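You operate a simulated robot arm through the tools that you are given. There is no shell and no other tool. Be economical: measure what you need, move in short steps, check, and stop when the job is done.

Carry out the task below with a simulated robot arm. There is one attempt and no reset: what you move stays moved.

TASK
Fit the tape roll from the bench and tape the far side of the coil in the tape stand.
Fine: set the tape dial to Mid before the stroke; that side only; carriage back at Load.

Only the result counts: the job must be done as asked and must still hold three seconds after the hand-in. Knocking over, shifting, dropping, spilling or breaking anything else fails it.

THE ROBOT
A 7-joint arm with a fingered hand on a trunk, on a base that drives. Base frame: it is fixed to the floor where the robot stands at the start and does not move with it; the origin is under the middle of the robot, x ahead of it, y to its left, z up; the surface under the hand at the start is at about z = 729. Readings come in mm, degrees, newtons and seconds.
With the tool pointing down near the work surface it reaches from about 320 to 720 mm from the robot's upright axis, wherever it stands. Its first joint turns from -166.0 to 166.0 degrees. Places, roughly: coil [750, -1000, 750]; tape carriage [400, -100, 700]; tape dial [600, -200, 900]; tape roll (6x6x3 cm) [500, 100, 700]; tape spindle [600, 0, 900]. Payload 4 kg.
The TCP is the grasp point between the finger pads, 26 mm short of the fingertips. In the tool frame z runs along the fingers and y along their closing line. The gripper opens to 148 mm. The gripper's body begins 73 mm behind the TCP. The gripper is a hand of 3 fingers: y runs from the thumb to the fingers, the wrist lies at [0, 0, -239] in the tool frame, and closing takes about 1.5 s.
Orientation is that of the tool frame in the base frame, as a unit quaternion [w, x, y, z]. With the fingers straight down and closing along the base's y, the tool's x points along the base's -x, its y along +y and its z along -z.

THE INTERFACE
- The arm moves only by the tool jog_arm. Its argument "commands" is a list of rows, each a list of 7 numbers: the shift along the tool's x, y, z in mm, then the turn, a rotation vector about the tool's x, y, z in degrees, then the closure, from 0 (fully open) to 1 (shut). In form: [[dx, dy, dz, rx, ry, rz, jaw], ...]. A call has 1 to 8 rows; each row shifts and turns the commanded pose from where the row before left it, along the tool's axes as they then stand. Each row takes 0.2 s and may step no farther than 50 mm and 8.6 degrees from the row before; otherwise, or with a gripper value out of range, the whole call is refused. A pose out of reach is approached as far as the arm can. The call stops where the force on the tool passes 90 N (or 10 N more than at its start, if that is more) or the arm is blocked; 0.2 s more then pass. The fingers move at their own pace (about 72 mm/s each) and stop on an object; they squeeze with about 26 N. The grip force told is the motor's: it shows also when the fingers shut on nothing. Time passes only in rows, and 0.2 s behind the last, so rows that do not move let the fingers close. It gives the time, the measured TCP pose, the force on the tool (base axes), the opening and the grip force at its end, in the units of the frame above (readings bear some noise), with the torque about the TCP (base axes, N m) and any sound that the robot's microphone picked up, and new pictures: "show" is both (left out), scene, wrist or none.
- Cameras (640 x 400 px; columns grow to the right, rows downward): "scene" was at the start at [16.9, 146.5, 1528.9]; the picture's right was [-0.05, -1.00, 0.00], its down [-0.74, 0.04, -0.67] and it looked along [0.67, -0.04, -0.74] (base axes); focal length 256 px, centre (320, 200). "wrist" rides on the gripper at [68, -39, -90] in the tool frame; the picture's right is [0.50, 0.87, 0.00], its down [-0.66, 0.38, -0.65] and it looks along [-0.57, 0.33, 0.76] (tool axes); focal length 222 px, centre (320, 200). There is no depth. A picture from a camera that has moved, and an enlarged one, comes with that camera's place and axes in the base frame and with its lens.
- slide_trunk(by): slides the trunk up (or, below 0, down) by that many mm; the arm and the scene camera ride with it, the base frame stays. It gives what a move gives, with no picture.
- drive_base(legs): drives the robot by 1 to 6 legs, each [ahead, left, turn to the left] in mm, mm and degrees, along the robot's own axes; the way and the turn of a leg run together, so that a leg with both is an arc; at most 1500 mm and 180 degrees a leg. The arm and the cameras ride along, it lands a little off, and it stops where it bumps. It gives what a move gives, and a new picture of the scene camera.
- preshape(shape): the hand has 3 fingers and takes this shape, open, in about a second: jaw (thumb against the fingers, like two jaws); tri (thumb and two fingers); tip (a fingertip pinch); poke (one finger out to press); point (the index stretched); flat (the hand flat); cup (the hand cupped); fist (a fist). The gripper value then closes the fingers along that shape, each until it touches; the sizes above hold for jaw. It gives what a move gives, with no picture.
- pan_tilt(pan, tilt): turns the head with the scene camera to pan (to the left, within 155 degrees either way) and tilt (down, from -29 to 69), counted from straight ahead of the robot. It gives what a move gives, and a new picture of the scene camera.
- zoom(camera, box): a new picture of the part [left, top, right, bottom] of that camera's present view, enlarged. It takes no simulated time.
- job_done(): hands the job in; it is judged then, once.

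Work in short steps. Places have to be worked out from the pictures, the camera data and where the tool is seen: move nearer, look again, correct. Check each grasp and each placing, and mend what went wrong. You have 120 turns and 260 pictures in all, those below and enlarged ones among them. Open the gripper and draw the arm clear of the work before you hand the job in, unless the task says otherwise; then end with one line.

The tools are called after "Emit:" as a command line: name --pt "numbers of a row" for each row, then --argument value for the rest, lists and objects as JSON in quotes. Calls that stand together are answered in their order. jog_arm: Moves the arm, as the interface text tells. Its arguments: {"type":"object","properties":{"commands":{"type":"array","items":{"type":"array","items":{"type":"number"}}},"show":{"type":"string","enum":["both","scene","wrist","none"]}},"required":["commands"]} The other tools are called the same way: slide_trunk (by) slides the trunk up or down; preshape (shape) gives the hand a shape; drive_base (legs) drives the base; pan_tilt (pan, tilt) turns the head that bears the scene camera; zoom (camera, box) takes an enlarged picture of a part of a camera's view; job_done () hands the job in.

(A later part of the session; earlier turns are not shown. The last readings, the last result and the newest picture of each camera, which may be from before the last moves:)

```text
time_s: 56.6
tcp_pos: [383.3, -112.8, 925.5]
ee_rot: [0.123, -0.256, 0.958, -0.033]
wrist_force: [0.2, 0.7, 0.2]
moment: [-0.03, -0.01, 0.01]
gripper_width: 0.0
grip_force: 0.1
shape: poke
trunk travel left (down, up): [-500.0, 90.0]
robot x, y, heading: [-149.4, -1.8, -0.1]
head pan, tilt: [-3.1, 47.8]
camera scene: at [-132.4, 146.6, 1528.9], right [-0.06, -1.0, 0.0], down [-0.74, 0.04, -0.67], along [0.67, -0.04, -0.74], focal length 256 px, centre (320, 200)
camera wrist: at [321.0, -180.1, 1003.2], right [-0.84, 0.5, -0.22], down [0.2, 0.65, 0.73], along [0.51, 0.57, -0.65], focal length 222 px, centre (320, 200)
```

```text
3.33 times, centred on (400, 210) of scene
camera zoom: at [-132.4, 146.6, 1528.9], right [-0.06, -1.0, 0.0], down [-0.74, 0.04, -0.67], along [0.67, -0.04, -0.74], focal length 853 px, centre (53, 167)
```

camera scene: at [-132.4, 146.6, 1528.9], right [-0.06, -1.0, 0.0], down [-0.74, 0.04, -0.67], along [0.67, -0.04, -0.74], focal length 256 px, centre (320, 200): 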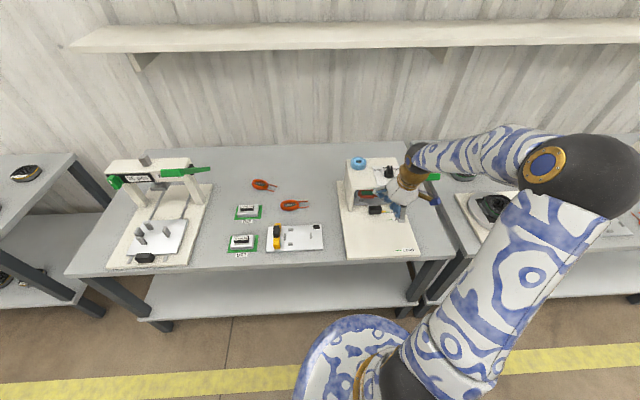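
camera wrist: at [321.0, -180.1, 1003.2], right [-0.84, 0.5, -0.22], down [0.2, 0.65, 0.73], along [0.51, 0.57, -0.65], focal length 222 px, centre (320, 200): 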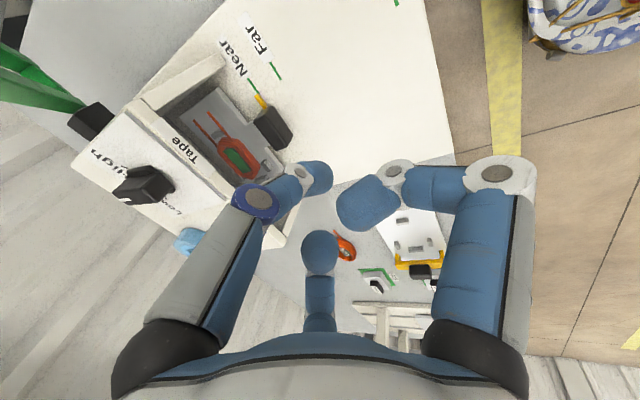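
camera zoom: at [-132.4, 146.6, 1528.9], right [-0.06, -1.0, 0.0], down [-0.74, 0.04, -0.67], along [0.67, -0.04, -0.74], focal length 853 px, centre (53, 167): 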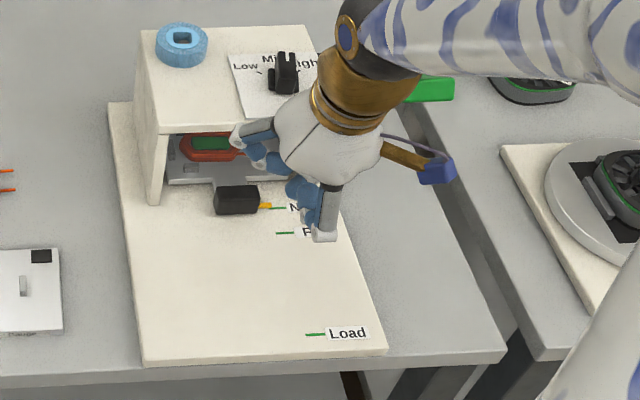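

I go back to "jaw" but fully closed, so the three tips form one stiff prod at the axis, and tilt to 45° in total so the palm stays clear of the box roof.

Emit:
preshape --shape "jaw"

Emit:
jog_arm --pt "0 0 0 3.75 -6.5 0 1" --pt "0 0 0 3.75 -6.5 0 1" --pt "0 0 0 3.75 -6.5 0 1" --pt "0 0 0 3.75 -6.5 0 1" --pt "0 0 0 0 0 0 1" --pt "0 0 0 0 0 0 1" --pt "0 0 0 0 0 0 1" --pt "0 0 0 0 0 0 1"

Emit:
zoom --camera "scene" --box '[340, 150, 460, 270]'

```text
time_s: 57.5
tcp_pos: [382.8, -111.7, 925.5]
ee_rot: [0.123, -0.256, 0.958, -0.033]
wrist_force: [0.1, -0.1, 0.0]
moment: [-0.01, 0.0, -0.01]
gripper_width: 148.1
grip_force: 0.0
shape: jaw
trunk travel left (down, up): [-500.0, 90.0]
robot x, y, heading: [-150.1, 0.5, -0.2]
head pan, tilt: [-3.1, 47.8]
```

```text
time_s: 59.3
tcp_pos: [381.1, -110.0, 925.6]
ee_rot: [0.367, -0.24, 0.894, -0.097]
wrist_force: [-0.5, -1.4, 0.0]
moment: [0.0, 0.0, 0.03]
gripper_width: 0.0
grip_force: 25.9
shape: jaw
trunk travel left (down, up): [-500.0, 90.0]
robot x, y, heading: [-147.1, -2.6, -0.1]
head pan, tilt: [-3.1, 47.8]
camera scene: at [-132.4, 146.6, 1528.9], right [-0.06, -1.0, 0.0], down [-0.74, 0.04, -0.67], along [0.67, -0.04, -0.74], focal length 256 px, centre (320, 200)
camera wrist: at [289.6, -177.9, 961.9], right [-0.62, 0.5, -0.61], down [-0.19, 0.65, 0.73], along [0.76, 0.57, -0.31], focal length 222 px, centre (320, 200)
```

scene: 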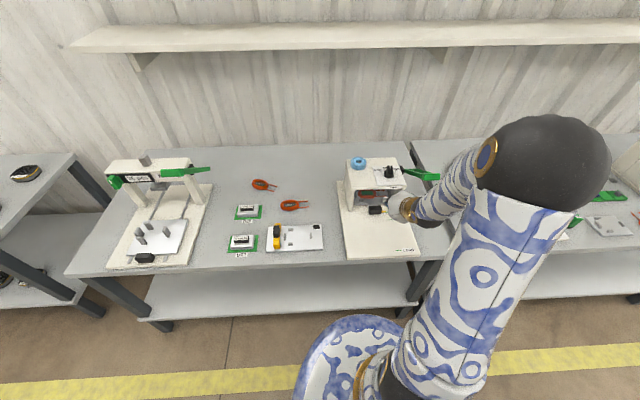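
wrist: 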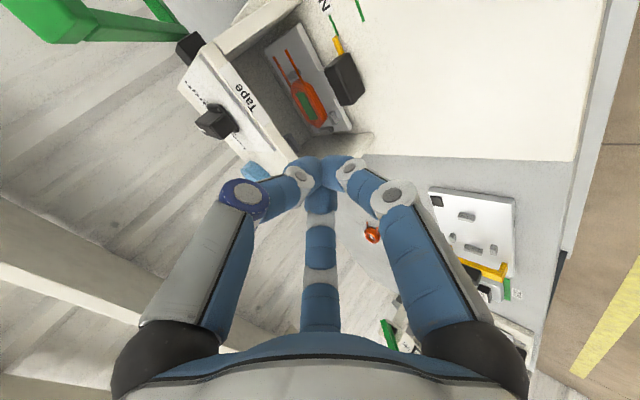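

```text
3.33 times, centred on (400, 210) of scene
camera zoom: at [-132.4, 146.6, 1528.9], right [-0.06, -1.0, 0.0], down [-0.74, 0.04, -0.67], along [0.67, -0.04, -0.74], focal length 853 px, centre (53, 167)
```

zoom: 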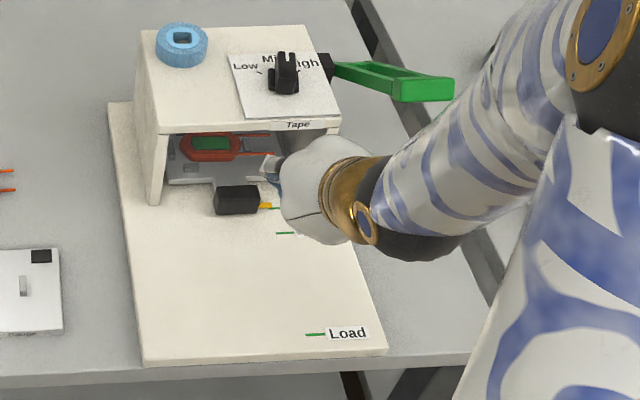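

I bring the prod to (430,-60,800), left of the handle, to enter beside it at low height and then hook behind it.

Emit:
jog_arm --pt "7.2 23.4 41 0 0 0 1" --pt "7.2 23.4 41 0 0 0 1" --pt "7.2 23.4 41 0 0 0 1" --pt "0 0 0 0 0 0 1"

Emit:
zoom --camera "scene" --box '[340, 150, 440, 250]'

Emit:
zoom --camera "wrist" --box '[200, 20, 420, 240]'

```text
time_s: 60.3
tcp_pos: [431.9, -59.4, 804.2]
ee_rot: [0.366, -0.24, 0.894, -0.098]
wrist_force: [0.6, 0.3, -0.2]
moment: [-0.01, -0.01, -0.02]
gripper_width: 0.1
grip_force: 25.7
shape: jaw
trunk travel left (down, up): [-500.0, 90.0]
robot x, y, heading: [-147.6, -0.0, -0.1]
head pan, tilt: [-3.1, 47.8]
camera scene: at [-132.1, 146.8, 1528.9], right [-0.06, -1.0, 0.0], down [-0.74, 0.04, -0.67], along [0.67, -0.04, -0.74], focal length 256 px, centre (320, 200)
camera wrist: at [340.7, -127.9, 840.2], right [-0.62, 0.5, -0.61], down [-0.19, 0.66, 0.73], along [0.76, 0.57, -0.31], focal length 222 px, centre (320, 200)
```

scene: 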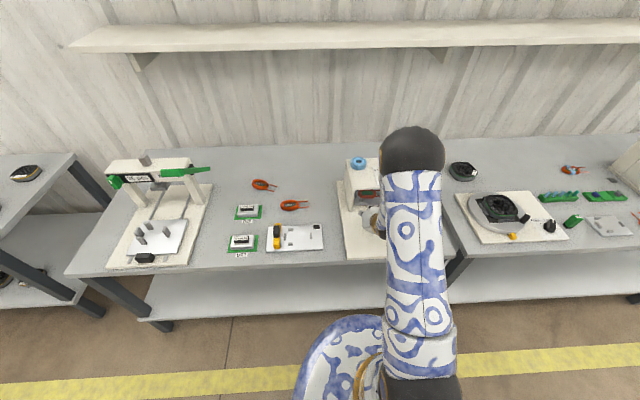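
wrist: 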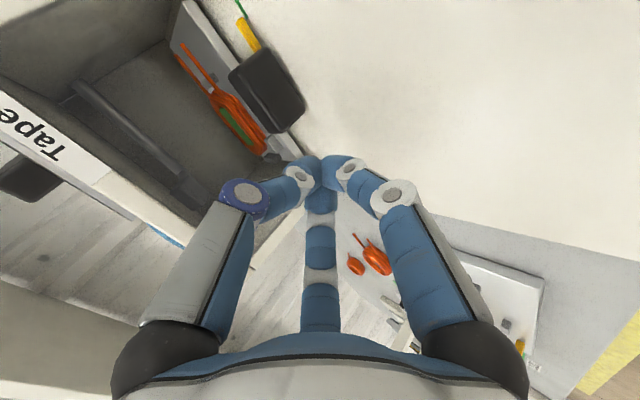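

```text
4.00 times, centred on (390, 200) of scene
camera zoom: at [-132.1, 146.8, 1528.9], right [-0.06, -1.0, 0.0], down [-0.74, 0.04, -0.67], along [0.67, -0.04, -0.74], focal length 1023 px, centre (40, 200)
```

zoom: 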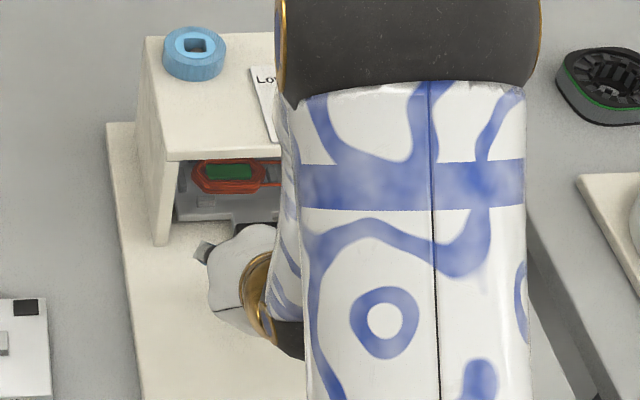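

```text
1.82 times, centred on (310, 130) of wrist
camera zoom: at [340.7, -127.9, 840.2], right [-0.62, 0.5, -0.61], down [-0.19, 0.66, 0.73], along [0.76, 0.57, -0.31], focal length 404 px, centre (338, 327)
```

zoom: 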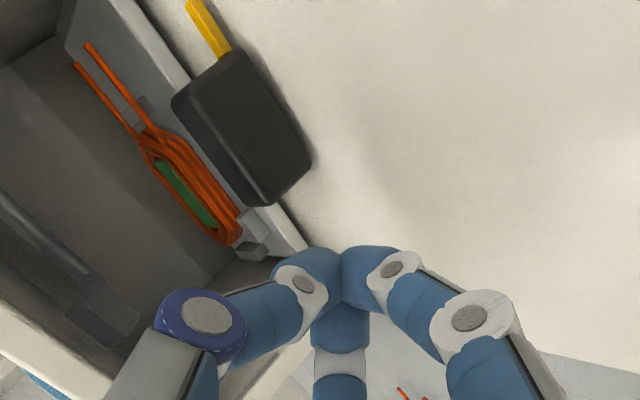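

Clear so far. I lower to TCP z≈768 and move in alongside the handle to x≈523.

Emit:
jog_arm --pt "20 16.2 25.5 0 0 0 1" --pt "-18.6 -10.7 21.4 0 0 0 1" --pt "-18.6 -10.7 21.4 0 0 0 1" --pt "-18.6 -10.7 21.4 0 0 0 1" --pt "0 0 0 0 0 0 1"

Emit:
zoom --camera "wrist" --box '[200, 20, 420, 240]'

```text
time_s: 61.5
tcp_pos: [518.6, -57.3, 764.2]
ee_rot: [0.366, -0.239, 0.894, -0.098]
wrist_force: [-17.0, -1.3, 7.8]
moment: [-0.01, 0.31, -0.04]
gripper_width: 0.0
grip_force: 26.9
shape: jaw
trunk travel left (down, up): [-500.0, 90.0]
robot x, y, heading: [-152.5, 0.3, -0.4]
head pan, tilt: [-3.1, 47.8]
camera scene: at [-135.1, 146.4, 1529.1], right [-0.06, -1.0, 0.0], down [-0.74, 0.04, -0.67], along [0.67, -0.04, -0.74], focal length 256 px, centre (320, 200)
camera wrist: at [426.7, -125.3, 801.2], right [-0.62, 0.5, -0.61], down [-0.19, 0.66, 0.73], along [0.77, 0.56, -0.31], focal length 222 px, centre (320, 200)
```

scene: 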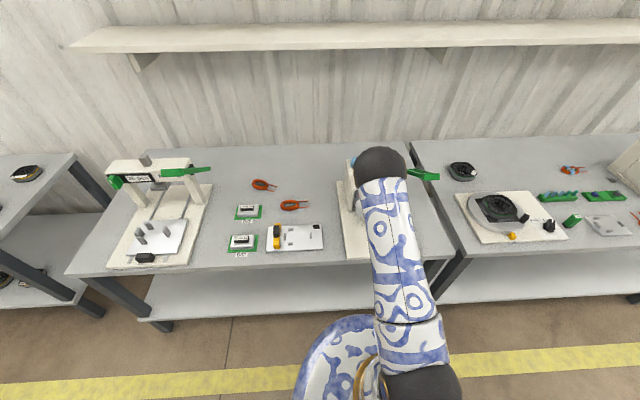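
wrist: 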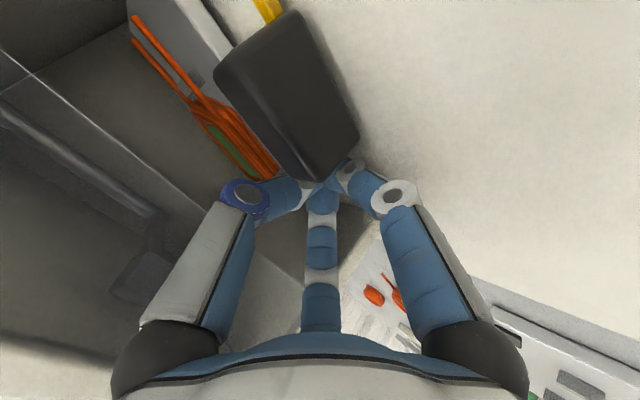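

```text
1.82 times, centred on (310, 130) of wrist
camera zoom: at [426.7, -125.3, 801.2], right [-0.62, 0.5, -0.61], down [-0.19, 0.66, 0.73], along [0.77, 0.56, -0.31], focal length 404 px, centre (338, 327)
```

zoom: 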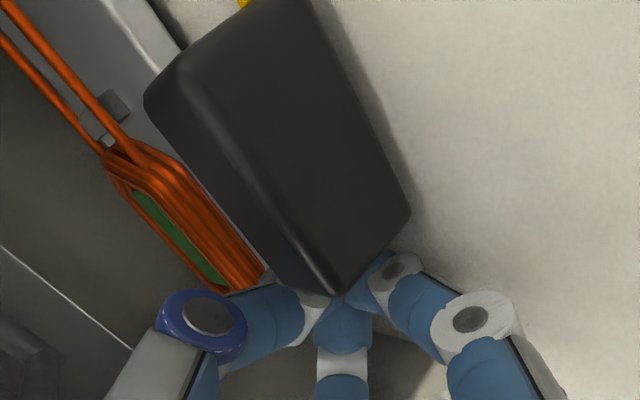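

The tip touched the plate's near edge. I raise 8 mm, advance 10 mm over the plate edge, then slide right 28 mm behind the handle.

Emit:
jog_arm --pt "-4.9 -2.8 -5.7 0 0 0 1" --pt "-6.1 -3.5 7.1 0 0 0 1" --pt "7 -12.1 0 0 0 0 1" --pt "7 -12.1 0 0 0 0 1" --pt "0 0 0 0 0 0 1" --show "wrist"

Emit:
zoom --camera "wrist" --box '[200, 20, 420, 240]'

```text
time_s: 62.7
tcp_pos: [526.9, -75.5, 774.7]
ee_rot: [0.37, -0.242, 0.892, -0.097]
wrist_force: [-33.6, 30.4, 29.5]
moment: [0.81, 0.34, -0.18]
gripper_width: 0.0
grip_force: 25.7
shape: jaw
trunk travel left (down, up): [-500.0, 90.0]
robot x, y, heading: [-146.8, 0.9, 0.4]
head pan, tilt: [-3.1, 47.8]
camera wrist: at [435.8, -144.5, 811.1], right [-0.62, 0.5, -0.61], down [-0.2, 0.65, 0.73], along [0.76, 0.57, -0.3], focal length 222 px, centre (320, 200)
```

wrist: 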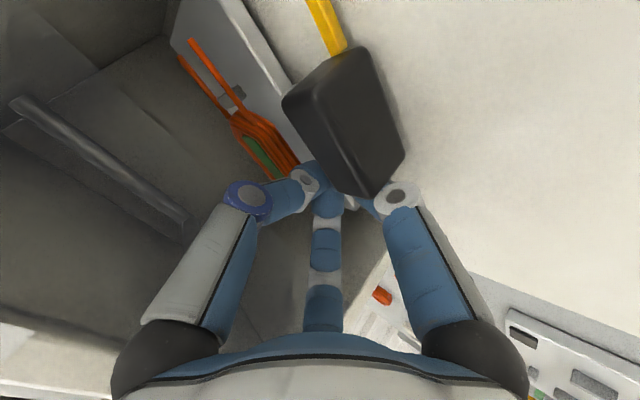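

```text
1.82 times, centred on (310, 130) of wrist
camera zoom: at [435.8, -144.5, 811.1], right [-0.62, 0.5, -0.61], down [-0.2, 0.65, 0.73], along [0.76, 0.57, -0.3], focal length 404 px, centre (338, 327)
```

zoom: 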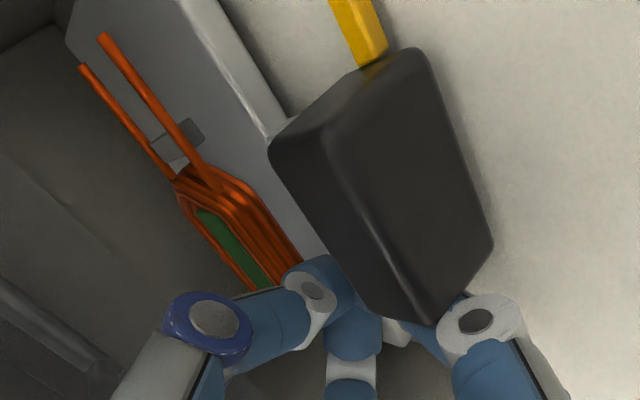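

The tip presses on the handle's left-rear corner. I try pulling back 30 mm while keeping this sideways pressure, then look.

Emit:
jog_arm --pt "6.1 3.5 -7.1 0 0 0 1" --pt "6.1 3.5 -7.1 0 0 0 1" --pt "6.1 3.5 -7.1 0 0 0 1" --show "wrist"

Emit:
zoom --camera "wrist" --box '[200, 0, 420, 220]'

```text
time_s: 63.5
tcp_pos: [497.6, -87.1, 767.0]
ee_rot: [0.362, -0.237, 0.896, -0.099]
wrist_force: [-5.0, 19.2, -5.9]
moment: [-0.02, -0.17, -0.47]
gripper_width: 0.0
grip_force: 25.7
shape: jaw
trunk travel left (down, up): [-500.0, 90.0]
robot x, y, heading: [-148.6, -1.2, -0.2]
head pan, tilt: [-3.1, 47.8]
camera wrist: at [404.7, -153.9, 805.8], right [-0.62, 0.5, -0.6], down [-0.18, 0.66, 0.73], along [0.76, 0.56, -0.32], focal length 222 px, centre (320, 200)
```

wrist: 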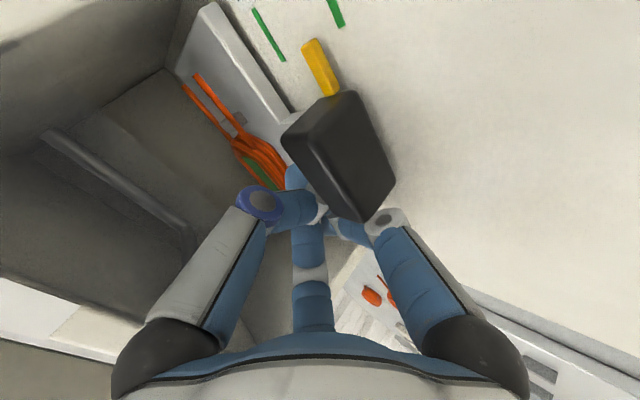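

```text
1.82 times, centred on (310, 110) of wrist
camera zoom: at [404.7, -153.9, 805.8], right [-0.62, 0.5, -0.6], down [-0.18, 0.66, 0.73], along [0.76, 0.56, -0.32], focal length 404 px, centre (338, 364)
```

zoom: 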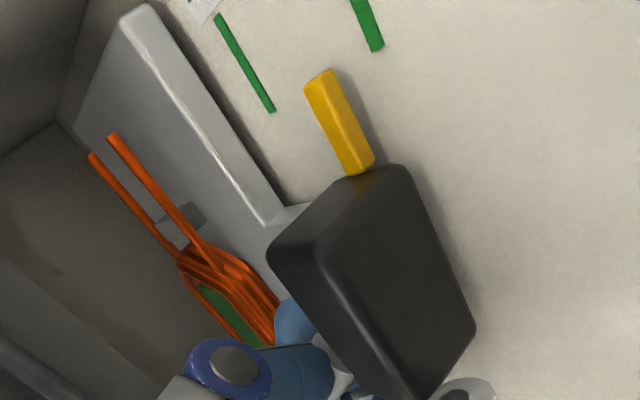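

It works: the pointer is now about halfway between Near and Far. I pull ~18 mm more.

Emit:
jog_arm --pt "5.5 3.2 -6.4 0 0 0 1" --pt "5.5 3.2 -6.4 0 0 0 1" --show "wrist"

Emit:
zoom --camera "wrist" --box '[200, 0, 420, 220]'

```text
time_s: 64.1
tcp_pos: [483.1, -84.4, 773.3]
ee_rot: [0.366, -0.238, 0.894, -0.1]
wrist_force: [4.6, 3.1, -0.9]
moment: [0.0, -0.03, -0.17]
gripper_width: 0.6
grip_force: 26.1
shape: jaw
trunk travel left (down, up): [-500.0, 90.0]
robot x, y, heading: [-149.8, 1.4, 0.1]
head pan, tilt: [-3.1, 47.8]
camera wrist: at [390.5, -152.7, 810.2], right [-0.61, 0.5, -0.61], down [-0.19, 0.66, 0.73], along [0.77, 0.56, -0.31], focal length 222 px, centre (320, 200)
```

wrist: 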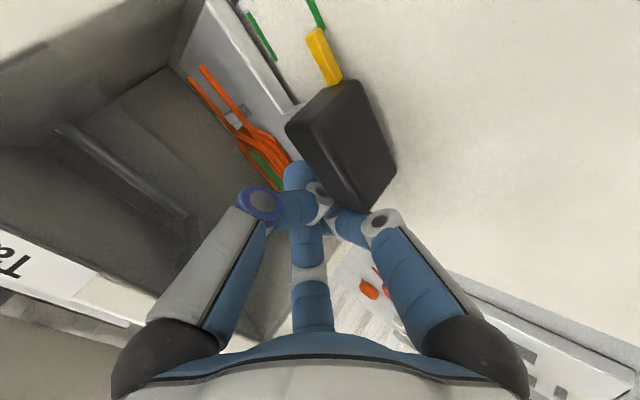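

```text
1.82 times, centred on (310, 110) of wrist
camera zoom: at [390.5, -152.7, 810.2], right [-0.61, 0.5, -0.61], down [-0.19, 0.66, 0.73], along [0.77, 0.56, -0.31], focal length 404 px, centre (338, 364)
```

zoom: 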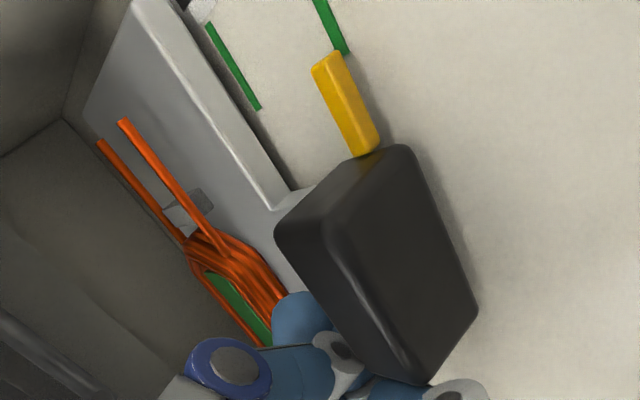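

The pointer is close to Far, but parallax is large from here. I step off sideways, retreat up and back, and read it from the scene camera.

Emit:
jog_arm --pt "-7.5 13 0 0 0 0 1" --pt "-9 -5.3 -32 0 0 0 1" --pt "-9 -5.3 -32 0 0 0 1" --pt "12 7 -45 0 0 0 1" --pt "12 7 -45 0 0 0 1" --pt "24 14 -28 0 0 0 1"

Emit:
zoom --camera "scene" --box '[340, 170, 440, 270]'

Emit:
zoom --camera "wrist" --box '[160, 0, 380, 180]'

```text
time_s: 65.5
tcp_pos: [329.1, -68.3, 879.0]
ee_rot: [0.366, -0.24, 0.894, -0.098]
wrist_force: [0.3, 0.9, -0.1]
moment: [0.02, -0.02, -0.02]
gripper_width: 0.0
grip_force: 26.3
shape: jaw
trunk travel left (down, up): [-500.0, 90.0]
robot x, y, heading: [-150.8, -1.2, -0.2]
head pan, tilt: [-3.1, 47.8]
camera scene: at [-132.6, 146.6, 1528.9], right [-0.06, -1.0, 0.0], down [-0.74, 0.04, -0.67], along [0.67, -0.04, -0.74], focal length 256 px, centre (320, 200)
camera wrist: at [238.0, -135.9, 914.8], right [-0.62, 0.5, -0.61], down [-0.19, 0.65, 0.73], along [0.76, 0.57, -0.31], focal length 222 px, centre (320, 200)
```

scene: 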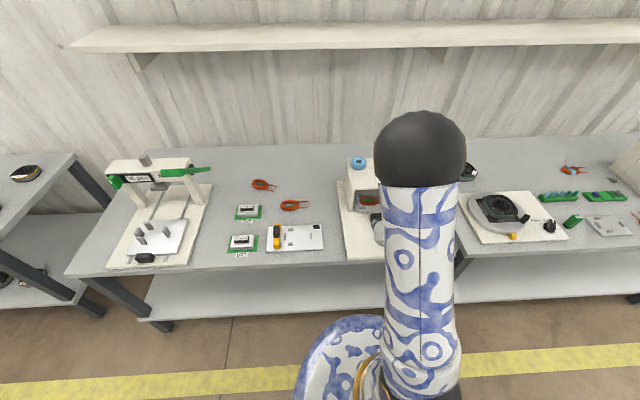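
wrist: 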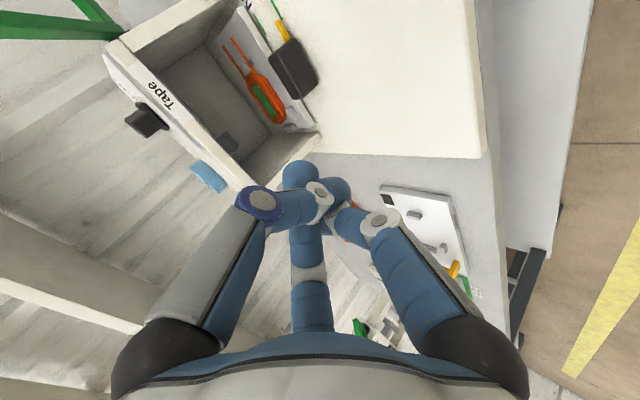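

```text
4.00 times, centred on (390, 220) of scene
camera zoom: at [-132.6, 146.6, 1528.9], right [-0.06, -1.0, 0.0], down [-0.74, 0.04, -0.67], along [0.67, -0.04, -0.74], focal length 1023 px, centre (40, 120)
```

zoom: 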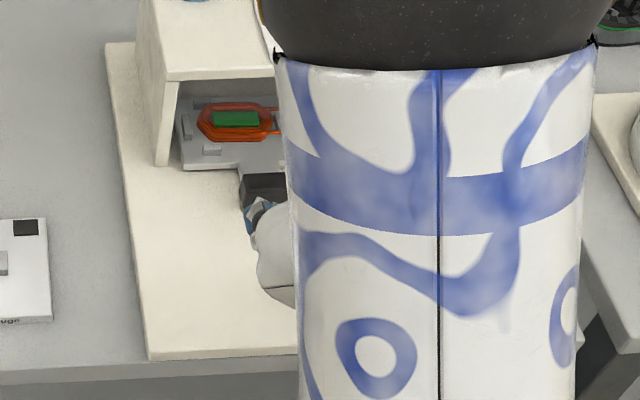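

```text
2.22 times, centred on (270, 90) of wrist
camera zoom: at [238.0, -135.9, 914.8], right [-0.62, 0.5, -0.61], down [-0.19, 0.65, 0.73], along [0.76, 0.57, -0.31], focal length 494 px, centre (431, 444)
```

zoom: 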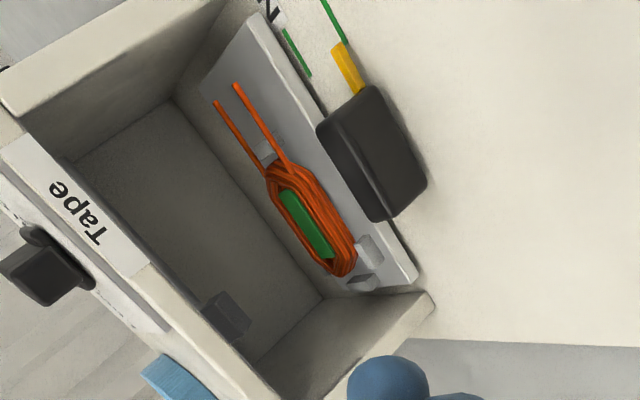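

Looks nearly aligned. I move the arm left out of the way to read the pointer from the scene camera.

Emit:
jog_arm --pt "-22 38 0 0 0 0 1" --pt "-22 38 0 0 0 0 1" --pt "-22 38 0 0 0 0 1" --pt "-22 38 0 0 0 0 1" --pt "-22 38 0 0 0 0 1" --show "none"

Emit:
zoom --camera "scene" --box '[350, 180, 420, 250]'

```text
time_s: 66.7
tcp_pos: [335.0, 152.0, 877.4]
ee_rot: [0.367, -0.239, 0.894, -0.098]
wrist_force: [-0.5, 0.0, 0.1]
moment: [-0.02, -0.02, -0.01]
gripper_width: 0.0
grip_force: 26.2
shape: jaw
out of reach, approached as far as the arm can: row 1
trunk travel left (down, up): [-500.0, 90.0]
robot x, y, heading: [-145.0, -1.1, -0.1]
head pan, tilt: [-3.1, 47.8]
```

```text
5.71 times, centred on (385, 215) of scene
camera zoom: at [-132.6, 147.0, 1528.9], right [-0.06, -1.0, 0.0], down [-0.74, 0.04, -0.67], along [0.67, -0.04, -0.74], focal length 1462 px, centre (-51, 114)
```

zoom: 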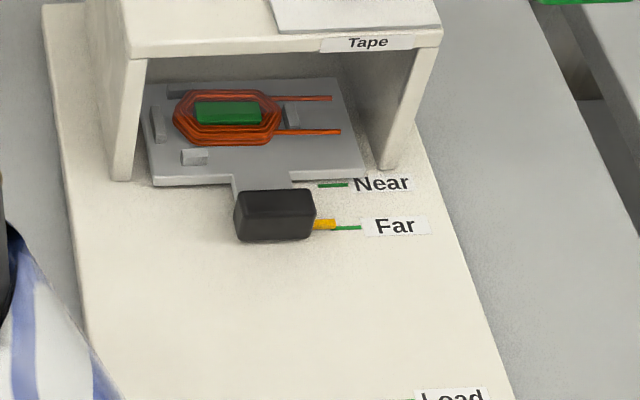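

I enlarge the pointer more to measure it.

Emit:
zoom --camera "scene" --box '[375, 203, 400, 228]'

```text
16.00 times, centred on (388, 216) of scene
camera zoom: at [-132.6, 147.0, 1528.9], right [-0.06, -1.0, 0.0], down [-0.74, 0.04, -0.67], along [0.67, -0.04, -0.74], focal length 4092 px, centre (-760, -48)
```

zoom: 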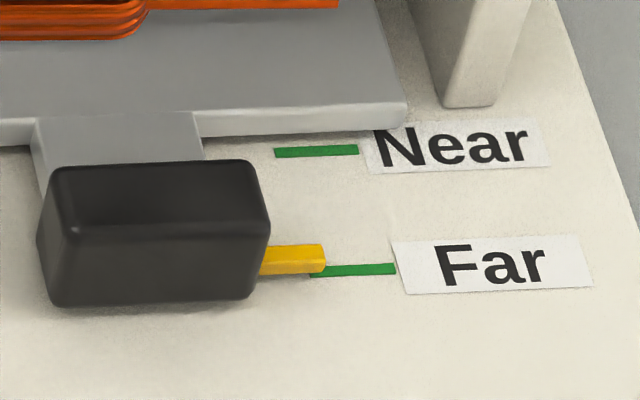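

The pointer's footprint is within ~1.5 mm of the Far tick. Now the lever: its loop end triangulates to ≈(502,-270,~900), pivot ≈(622,-219,858), so it is pressed down. I raise and straighten the tool, then drive forward 150 mm.

Emit:
jog_arm --pt "-27.5 -15.9 -31.8 0 0 0 1" --pt "-27.5 -15.9 -31.8 0 0 0 1" --pt "0 0 0 -3.75 6.5 0 1" --pt "0 0 0 -3.75 6.5 0 1" --pt "0 0 0 -3.75 6.5 0 1" --pt "0 0 0 -3.75 6.5 0 1" --pt "0 0 0 -3.75 6.5 0 1" --pt "0 0 0 -3.75 6.5 0 1" --show "none"

Emit:
drive_base --legs '[[150, 0, 0]]'

Emit:
zoom --camera "scene" --box '[330, 160, 480, 310]'

```text
time_s: 68.5
tcp_pos: [334.8, 152.4, 967.3]
ee_rot: [-0.003, -0.259, 0.966, 0.002]
wrist_force: [0.3, -0.3, 0.2]
moment: [0.01, 0.02, -0.01]
gripper_width: 0.1
grip_force: 25.9
shape: jaw
trunk travel left (down, up): [-500.0, 90.0]
robot x, y, heading: [-148.4, 1.6, 0.1]
head pan, tilt: [-3.1, 47.8]
```

```text
time_s: 69.9
tcp_pos: [489.9, 153.3, 967.4]
ee_rot: [-0.004, -0.26, 0.966, 0.002]
wrist_force: [0.5, 0.4, 0.1]
moment: [-0.01, 0.0, 0.0]
gripper_width: 0.3
grip_force: 26.2
shape: jaw
trunk travel left (down, up): [-500.0, 90.0]
robot x, y, heading: [7.8, 2.0, 0.2]
head pan, tilt: [-3.1, 47.8]
camera scene: at [22.8, 146.8, 1528.9], right [-0.05, -1.0, 0.0], down [-0.74, 0.04, -0.67], along [0.67, -0.04, -0.74], focal length 256 px, centre (320, 200)
```

scene: 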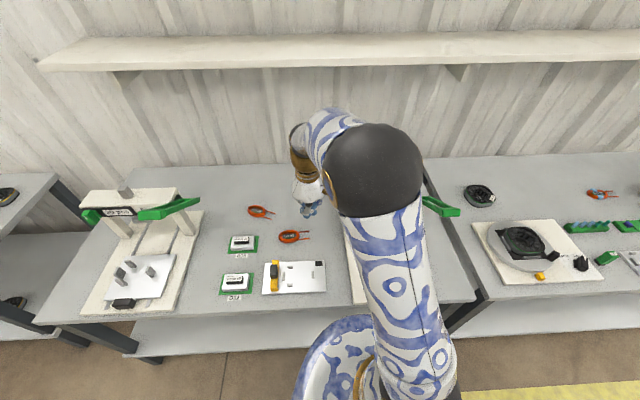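

```text
2.67 times, centred on (405, 235) of scene
camera zoom: at [22.8, 146.8, 1528.9], right [-0.05, -1.0, 0.0], down [-0.74, 0.04, -0.67], along [0.67, -0.04, -0.74], focal length 682 px, centre (93, 107)
```

zoom: 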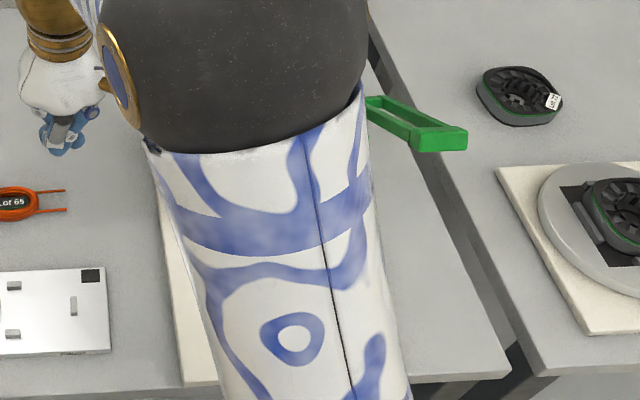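

I move over the box at safe height to the lever's end.

Emit:
jog_arm --pt "21.8 -40.4 -6 0 0 0 1" --pt "21.8 -40.4 -6 0 0 0 1" --pt "21.8 -40.4 -6 0 0 0 1" --pt "21.8 -40.4 -6 0 0 0 1" --pt "21.8 -40.4 -6 0 0 0 1" --pt "21.8 -40.4 -6 0 0 0 1" --pt "21.8 -40.4 -6 0 0 0 1" --pt "21.8 -40.4 -6 0 0 0 1"

Emit:
zoom --camera "scene" --box '[340, 150, 500, 310]'

Emit:
zoom --camera "wrist" --box '[200, 0, 440, 240]'

```text
time_s: 71.7
tcp_pos: [501.5, -214.8, 1014.4]
ee_rot: [-0.004, -0.26, 0.966, 0.001]
wrist_force: [-0.6, -0.3, 0.2]
moment: [-0.04, -0.03, -0.03]
gripper_width: 0.0
grip_force: 25.7
shape: jaw
trunk travel left (down, up): [-500.0, 90.0]
robot x, y, heading: [5.8, 0.9, 0.3]
head pan, tilt: [-3.1, 47.8]
camera scene: at [22.4, 146.3, 1529.0], right [-0.05, -1.0, 0.0], down [-0.74, 0.04, -0.67], along [0.67, -0.03, -0.74], focal length 256 px, centre (320, 200)
camera wrist: at [463.9, -284.1, 1104.1], right [-0.87, 0.5, 0.01], down [0.38, 0.66, 0.65], along [0.32, 0.57, -0.76], focal length 222 px, centre (320, 200)
```

scene: 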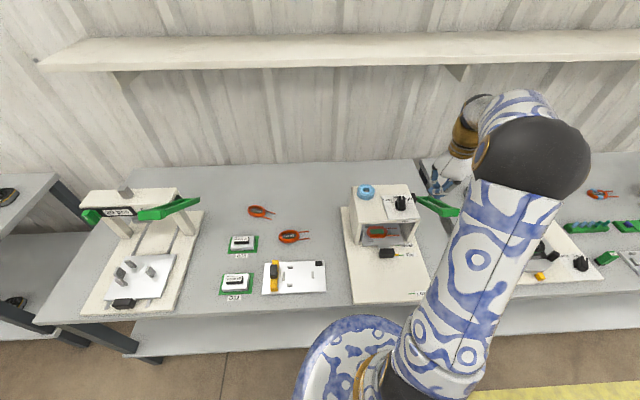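
wrist: 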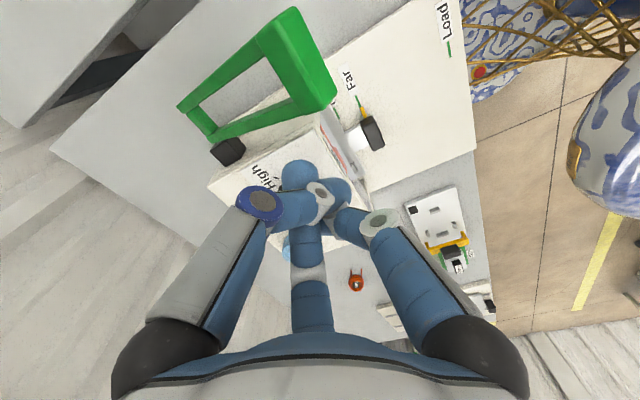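

```text
2.50 times, centred on (420, 230) of scene
camera zoom: at [22.4, 146.3, 1529.0], right [-0.05, -1.0, 0.0], down [-0.74, 0.04, -0.67], along [0.67, -0.03, -0.74], focal length 639 px, centre (70, 125)
```

zoom: 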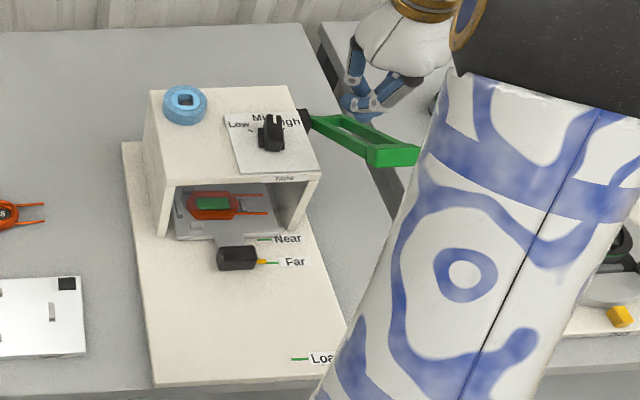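

```text
1.67 times, centred on (320, 120) of wrist
camera zoom: at [463.9, -284.1, 1104.1], right [-0.87, 0.5, 0.01], down [0.38, 0.66, 0.65], along [0.32, 0.57, -0.76], focal length 370 px, centre (320, 333)
```

zoom: 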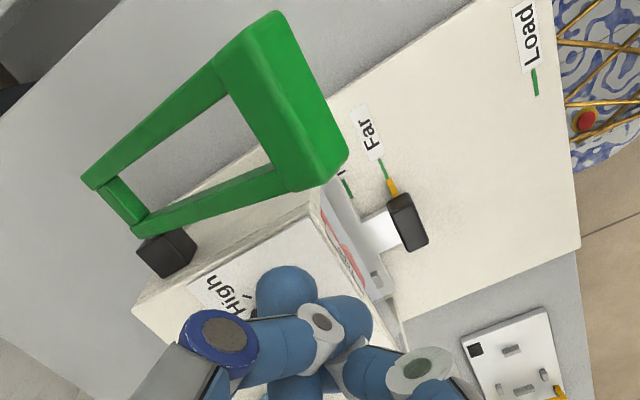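

The lever's end bar top is at ≈(496,-268,936). I bring the closed tips just above it (TCP z≈975).

Emit:
jog_arm --pt "16.5 -21 18 0 0 0 1" --pt "16.5 -21 18 0 0 0 1" --pt "0 0 0 0 0 0 1"

Emit:
zoom --camera "scene" --box '[380, 140, 480, 240]'

Emit:
zoom --camera "wrist" --box '[200, 40, 440, 280]'

```text
time_s: 72.5
tcp_pos: [494.2, -268.9, 978.9]
ee_rot: [-0.003, -0.26, 0.966, 0.001]
wrist_force: [-0.5, 0.0, -0.3]
moment: [0.0, -0.01, -0.02]
gripper_width: 0.0
grip_force: 25.5
shape: jaw
trunk travel left (down, up): [-500.0, 90.0]
robot x, y, heading: [4.3, -0.6, 0.0]
head pan, tilt: [-3.1, 47.8]
camera scene: at [22.3, 146.6, 1529.0], right [-0.05, -1.0, 0.0], down [-0.74, 0.04, -0.67], along [0.67, -0.04, -0.74], focal length 256 px, centre (320, 200)
camera wrist: at [454.9, -336.7, 1070.0], right [-0.87, 0.5, 0.01], down [0.38, 0.66, 0.65], along [0.32, 0.57, -0.76], focal length 222 px, centre (320, 200)
```

scene: 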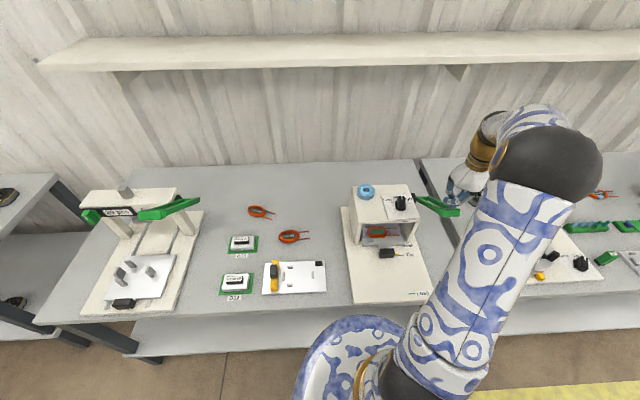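
wrist: 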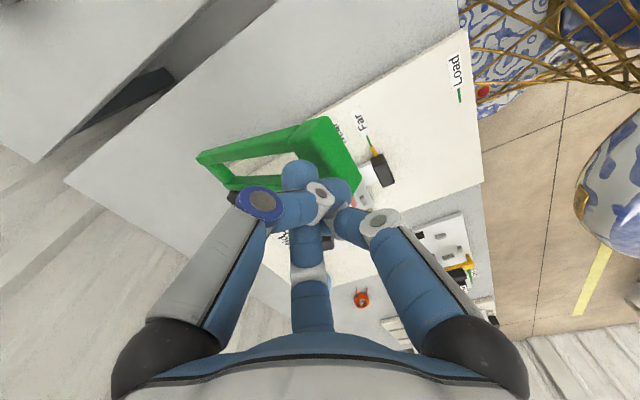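

```text
4.00 times, centred on (430, 190) of scene
camera zoom: at [22.3, 146.6, 1529.0], right [-0.05, -1.0, 0.0], down [-0.74, 0.04, -0.67], along [0.67, -0.04, -0.74], focal length 1023 px, centre (-120, 240)
```

zoom: 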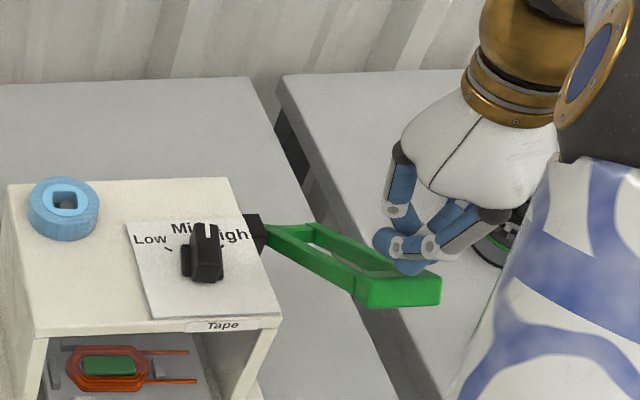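

```text
1.67 times, centred on (320, 160) of wrist
camera zoom: at [454.9, -336.7, 1070.0], right [-0.87, 0.5, 0.01], down [0.38, 0.66, 0.65], along [0.32, 0.57, -0.76], focal length 370 px, centre (320, 267)
```

zoom: 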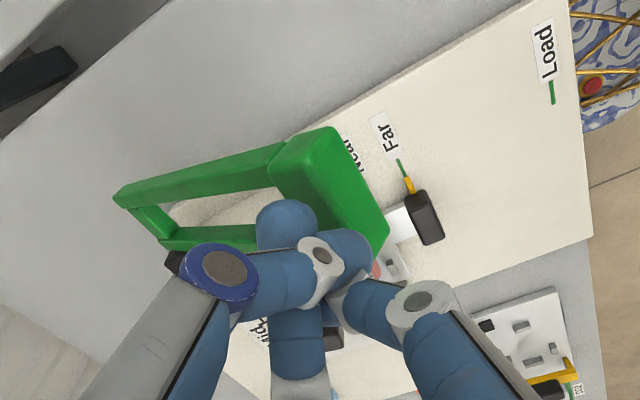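

The tips are slightly to the inner edge of the bar; I shift 6 mm back and press down along the lever's arc, first part.

Emit:
jog_arm --pt "5.2 3 12 0 0 0 1" --pt "3 2 12 0 0 0 1" --pt "4.5 2.5 12 0 0 0 1" --pt "4 2.3 12 0 0 0 1" --pt "0 0 0 0 0 0 1"

Emit:
zoom --camera "scene" --box '[380, 140, 480, 240]'

```text
time_s: 73.7
tcp_pos: [475.2, -267.2, 931.3]
ee_rot: [-0.003, -0.26, 0.966, 0.002]
wrist_force: [0.3, 0.5, 0.4]
moment: [-0.04, 0.0, 0.01]
gripper_width: 0.0
grip_force: 25.9
shape: jaw
trunk travel left (down, up): [-500.0, 90.0]
robot x, y, heading: [0.6, 2.0, 0.2]
head pan, tilt: [-3.1, 47.8]
camera scene: at [22.3, 146.6, 1528.9], right [-0.05, -1.0, 0.0], down [-0.74, 0.04, -0.67], along [0.67, -0.04, -0.74], focal length 256 px, centre (320, 200)
camera wrist: at [435.6, -335.7, 1021.2], right [-0.87, 0.5, 0.01], down [0.38, 0.66, 0.65], along [0.32, 0.57, -0.76], focal length 222 px, centre (320, 200)
```

scene: 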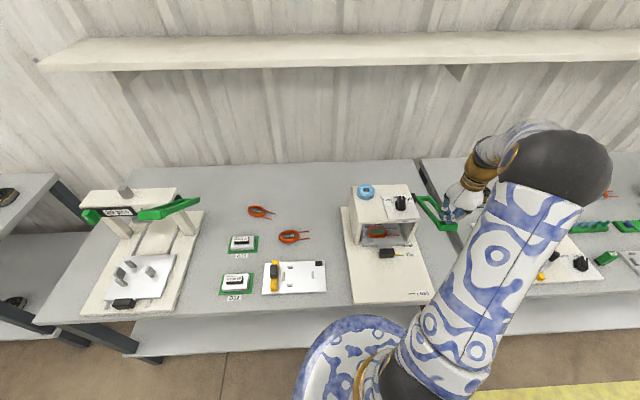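
wrist: 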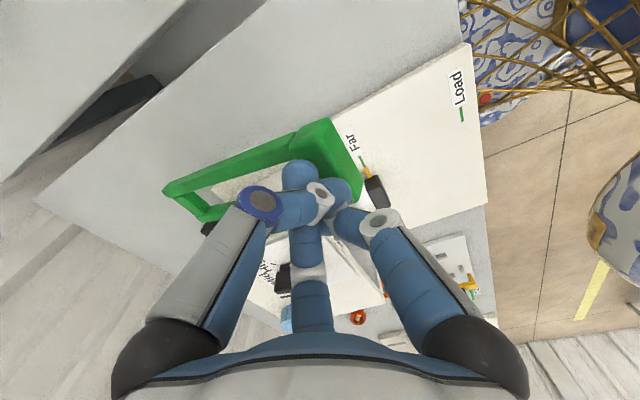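

```text
4.00 times, centred on (430, 190) of scene
camera zoom: at [22.3, 146.6, 1528.9], right [-0.05, -1.0, 0.0], down [-0.74, 0.04, -0.67], along [0.67, -0.04, -0.74], focal length 1023 px, centre (-120, 240)
```

zoom: 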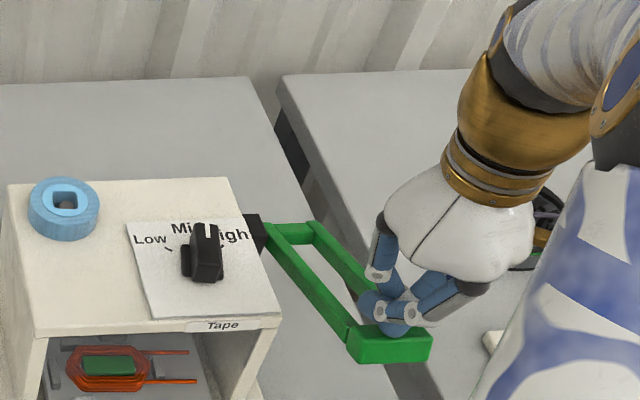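

The lever follows with almost no resistance. I keep pressing along the arc.

Emit:
jog_arm --pt "2 1.2 10 0 0 0 1" --pt "2 1.2 11 0 0 0 1" --pt "1 0.5 11 0 0 0 1" --pt "0.6 0.4 10 0 0 0 1" --pt "0 0 10 0 0 0 1" --pt "-1 -0.6 10 0 0 0 1"

Emit:
zoom --camera "scene" --box '[360, 160, 480, 280]'

```text
time_s: 75.1
tcp_pos: [467.7, -267.0, 869.7]
ee_rot: [-0.003, -0.259, 0.966, 0.001]
wrist_force: [1.0, -0.7, 0.9]
moment: [-0.04, 0.02, -0.03]
gripper_width: 0.0
grip_force: 26.0
shape: jaw
trunk travel left (down, up): [-500.0, 90.0]
robot x, y, heading: [6.7, -0.0, -0.1]
head pan, tilt: [-3.1, 47.8]
camera scene: at [22.3, 146.6, 1529.0], right [-0.05, -1.0, 0.0], down [-0.74, 0.04, -0.67], along [0.67, -0.04, -0.74], focal length 256 px, centre (320, 200)
camera wrist: at [428.1, -334.6, 959.3], right [-0.87, 0.5, 0.01], down [0.38, 0.66, 0.65], along [0.32, 0.57, -0.76], focal length 222 px, centre (320, 200)
```

scene: 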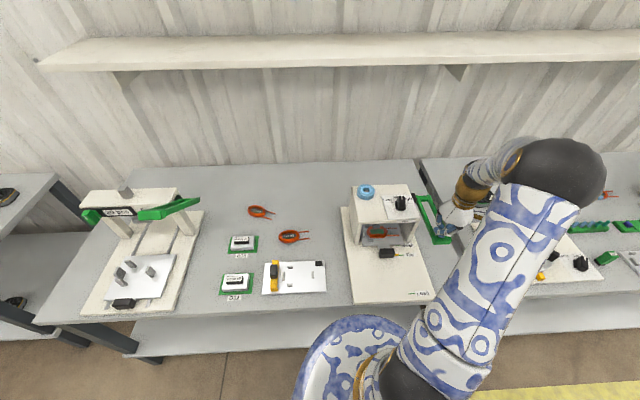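
wrist: 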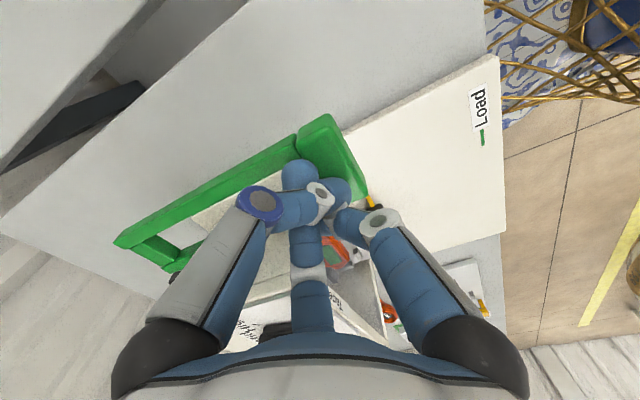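

```text
3.33 times, centred on (420, 220) of scene
camera zoom: at [22.3, 146.6, 1529.0], right [-0.05, -1.0, 0.0], down [-0.74, 0.04, -0.67], along [0.67, -0.04, -0.74], focal length 853 px, centre (-13, 133)
```

zoom: 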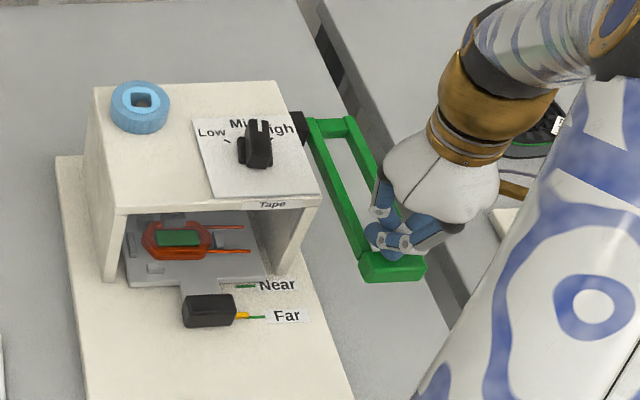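

Still free; something grey now shows above the coil (the head descending). I continue down.

Emit:
jog_arm --pt "-1 -0.6 9 0 0 0 1" --pt "-1.7 -1 9 0 0 0 1" --pt "-2 -1.2 9 0 0 0 1" --pt "-2.5 -1.5 9 0 0 0 1" --pt "-2.8 -1.6 9 0 0 0 1"

Emit:
zoom --camera "scene" --box '[360, 160, 480, 280]'

```text
time_s: 76.3
tcp_pos: [478.6, -269.1, 828.4]
ee_rot: [-0.001, -0.258, 0.966, -0.001]
wrist_force: [-3.5, -9.1, 36.6]
moment: [0.39, 0.35, 0.11]
gripper_width: 0.3
grip_force: 26.4
shape: jaw
trunk travel left (down, up): [-500.0, 90.0]
robot x, y, heading: [7.4, 0.2, -0.1]
head pan, tilt: [-3.1, 47.8]
camera scene: at [19.4, 147.0, 1529.8], right [-0.05, -1.0, 0.0], down [-0.74, 0.04, -0.67], along [0.67, -0.04, -0.74], focal length 256 px, centre (320, 200)
camera wrist: at [439.2, -336.9, 918.7], right [-0.87, 0.5, 0.0], down [0.38, 0.66, 0.65], along [0.33, 0.56, -0.76], focal length 222 px, centre (320, 200)
```

scene: 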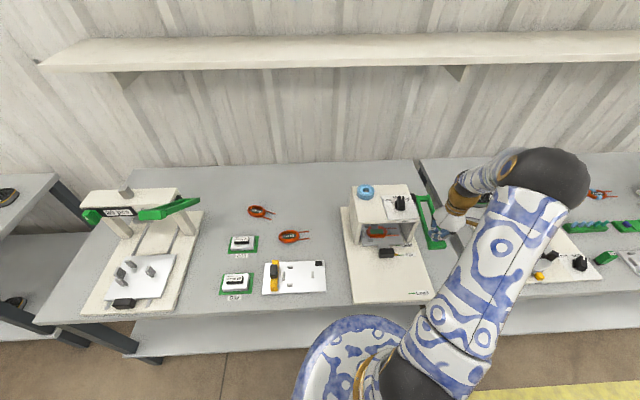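
wrist: 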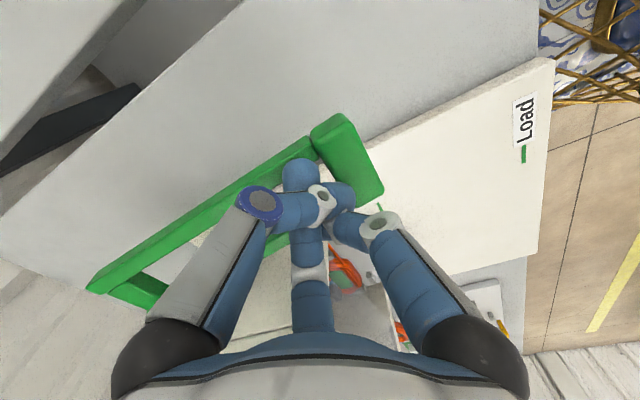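

```text
3.33 times, centred on (420, 220) of scene
camera zoom: at [19.4, 147.0, 1529.8], right [-0.05, -1.0, 0.0], down [-0.74, 0.04, -0.67], along [0.67, -0.04, -0.74], focal length 853 px, centre (-13, 133)
```

zoom: 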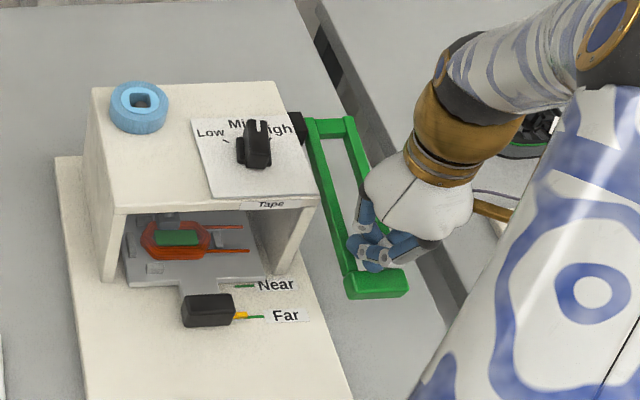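

Resistance appears (37 N). I shift the tips 6 mm toward the bar's centre and press a few mm more to be sure of the full stroke.

Emit:
jog_arm --pt "5.2 3 -2 0 0 0 1" --pt "0 0 5 0 0 0 1" --pt "0 0 4 0 0 0 1" --pt "0 0 0 0 0 0 1"

Emit:
zoom --camera "scene" --box '[360, 170, 450, 260]'

```text
time_s: 77.3
tcp_pos: [472.8, -267.8, 821.9]
ee_rot: [0.001, -0.259, 0.966, -0.002]
wrist_force: [7.7, -7.2, 72.6]
moment: [1.37, 0.4, -0.1]
gripper_width: 0.0
grip_force: 25.7
shape: jaw
trunk travel left (down, up): [-500.0, 90.0]
robot x, y, heading: [5.7, -1.2, -0.1]
head pan, tilt: [-3.1, 47.8]
camera scene: at [17.8, 148.7, 1529.2], right [-0.05, -1.0, 0.0], down [-0.74, 0.04, -0.67], along [0.67, -0.04, -0.74], focal length 256 px, centre (320, 200)
camera wrist: at [433.9, -335.1, 912.7], right [-0.87, 0.5, -0.01], down [0.38, 0.66, 0.65], along [0.33, 0.56, -0.76], focal length 222 px, centre (320, 200)
```

scene: 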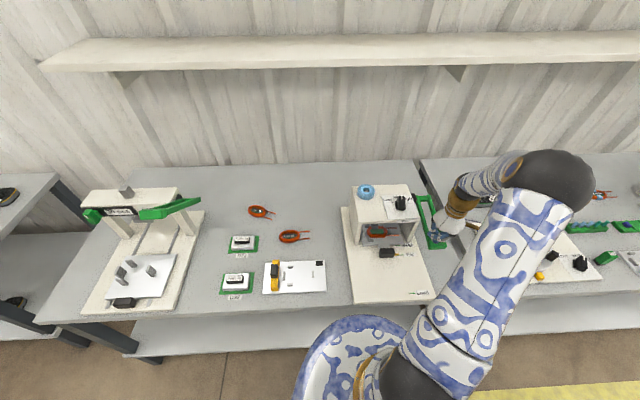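
wrist: 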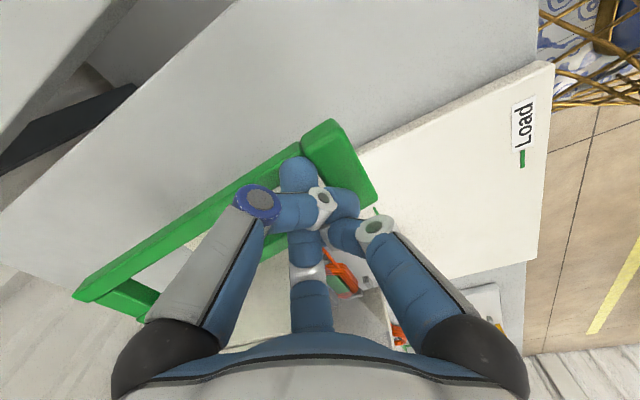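

```text
4.44 times, centred on (405, 215) of scene
camera zoom: at [17.8, 148.7, 1529.2], right [-0.05, -1.0, 0.0], down [-0.74, 0.04, -0.67], along [0.67, -0.04, -0.74], focal length 1137 px, centre (-58, 133)
```

zoom: 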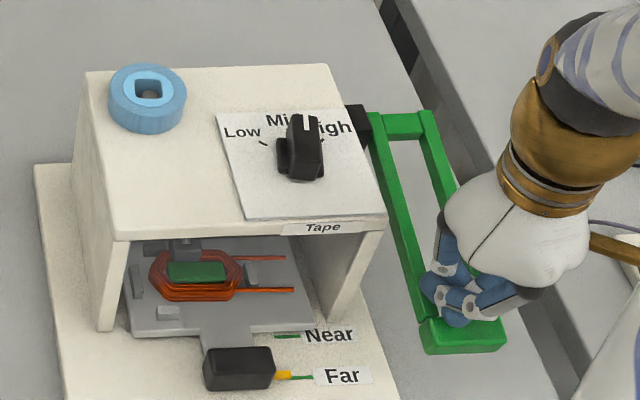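

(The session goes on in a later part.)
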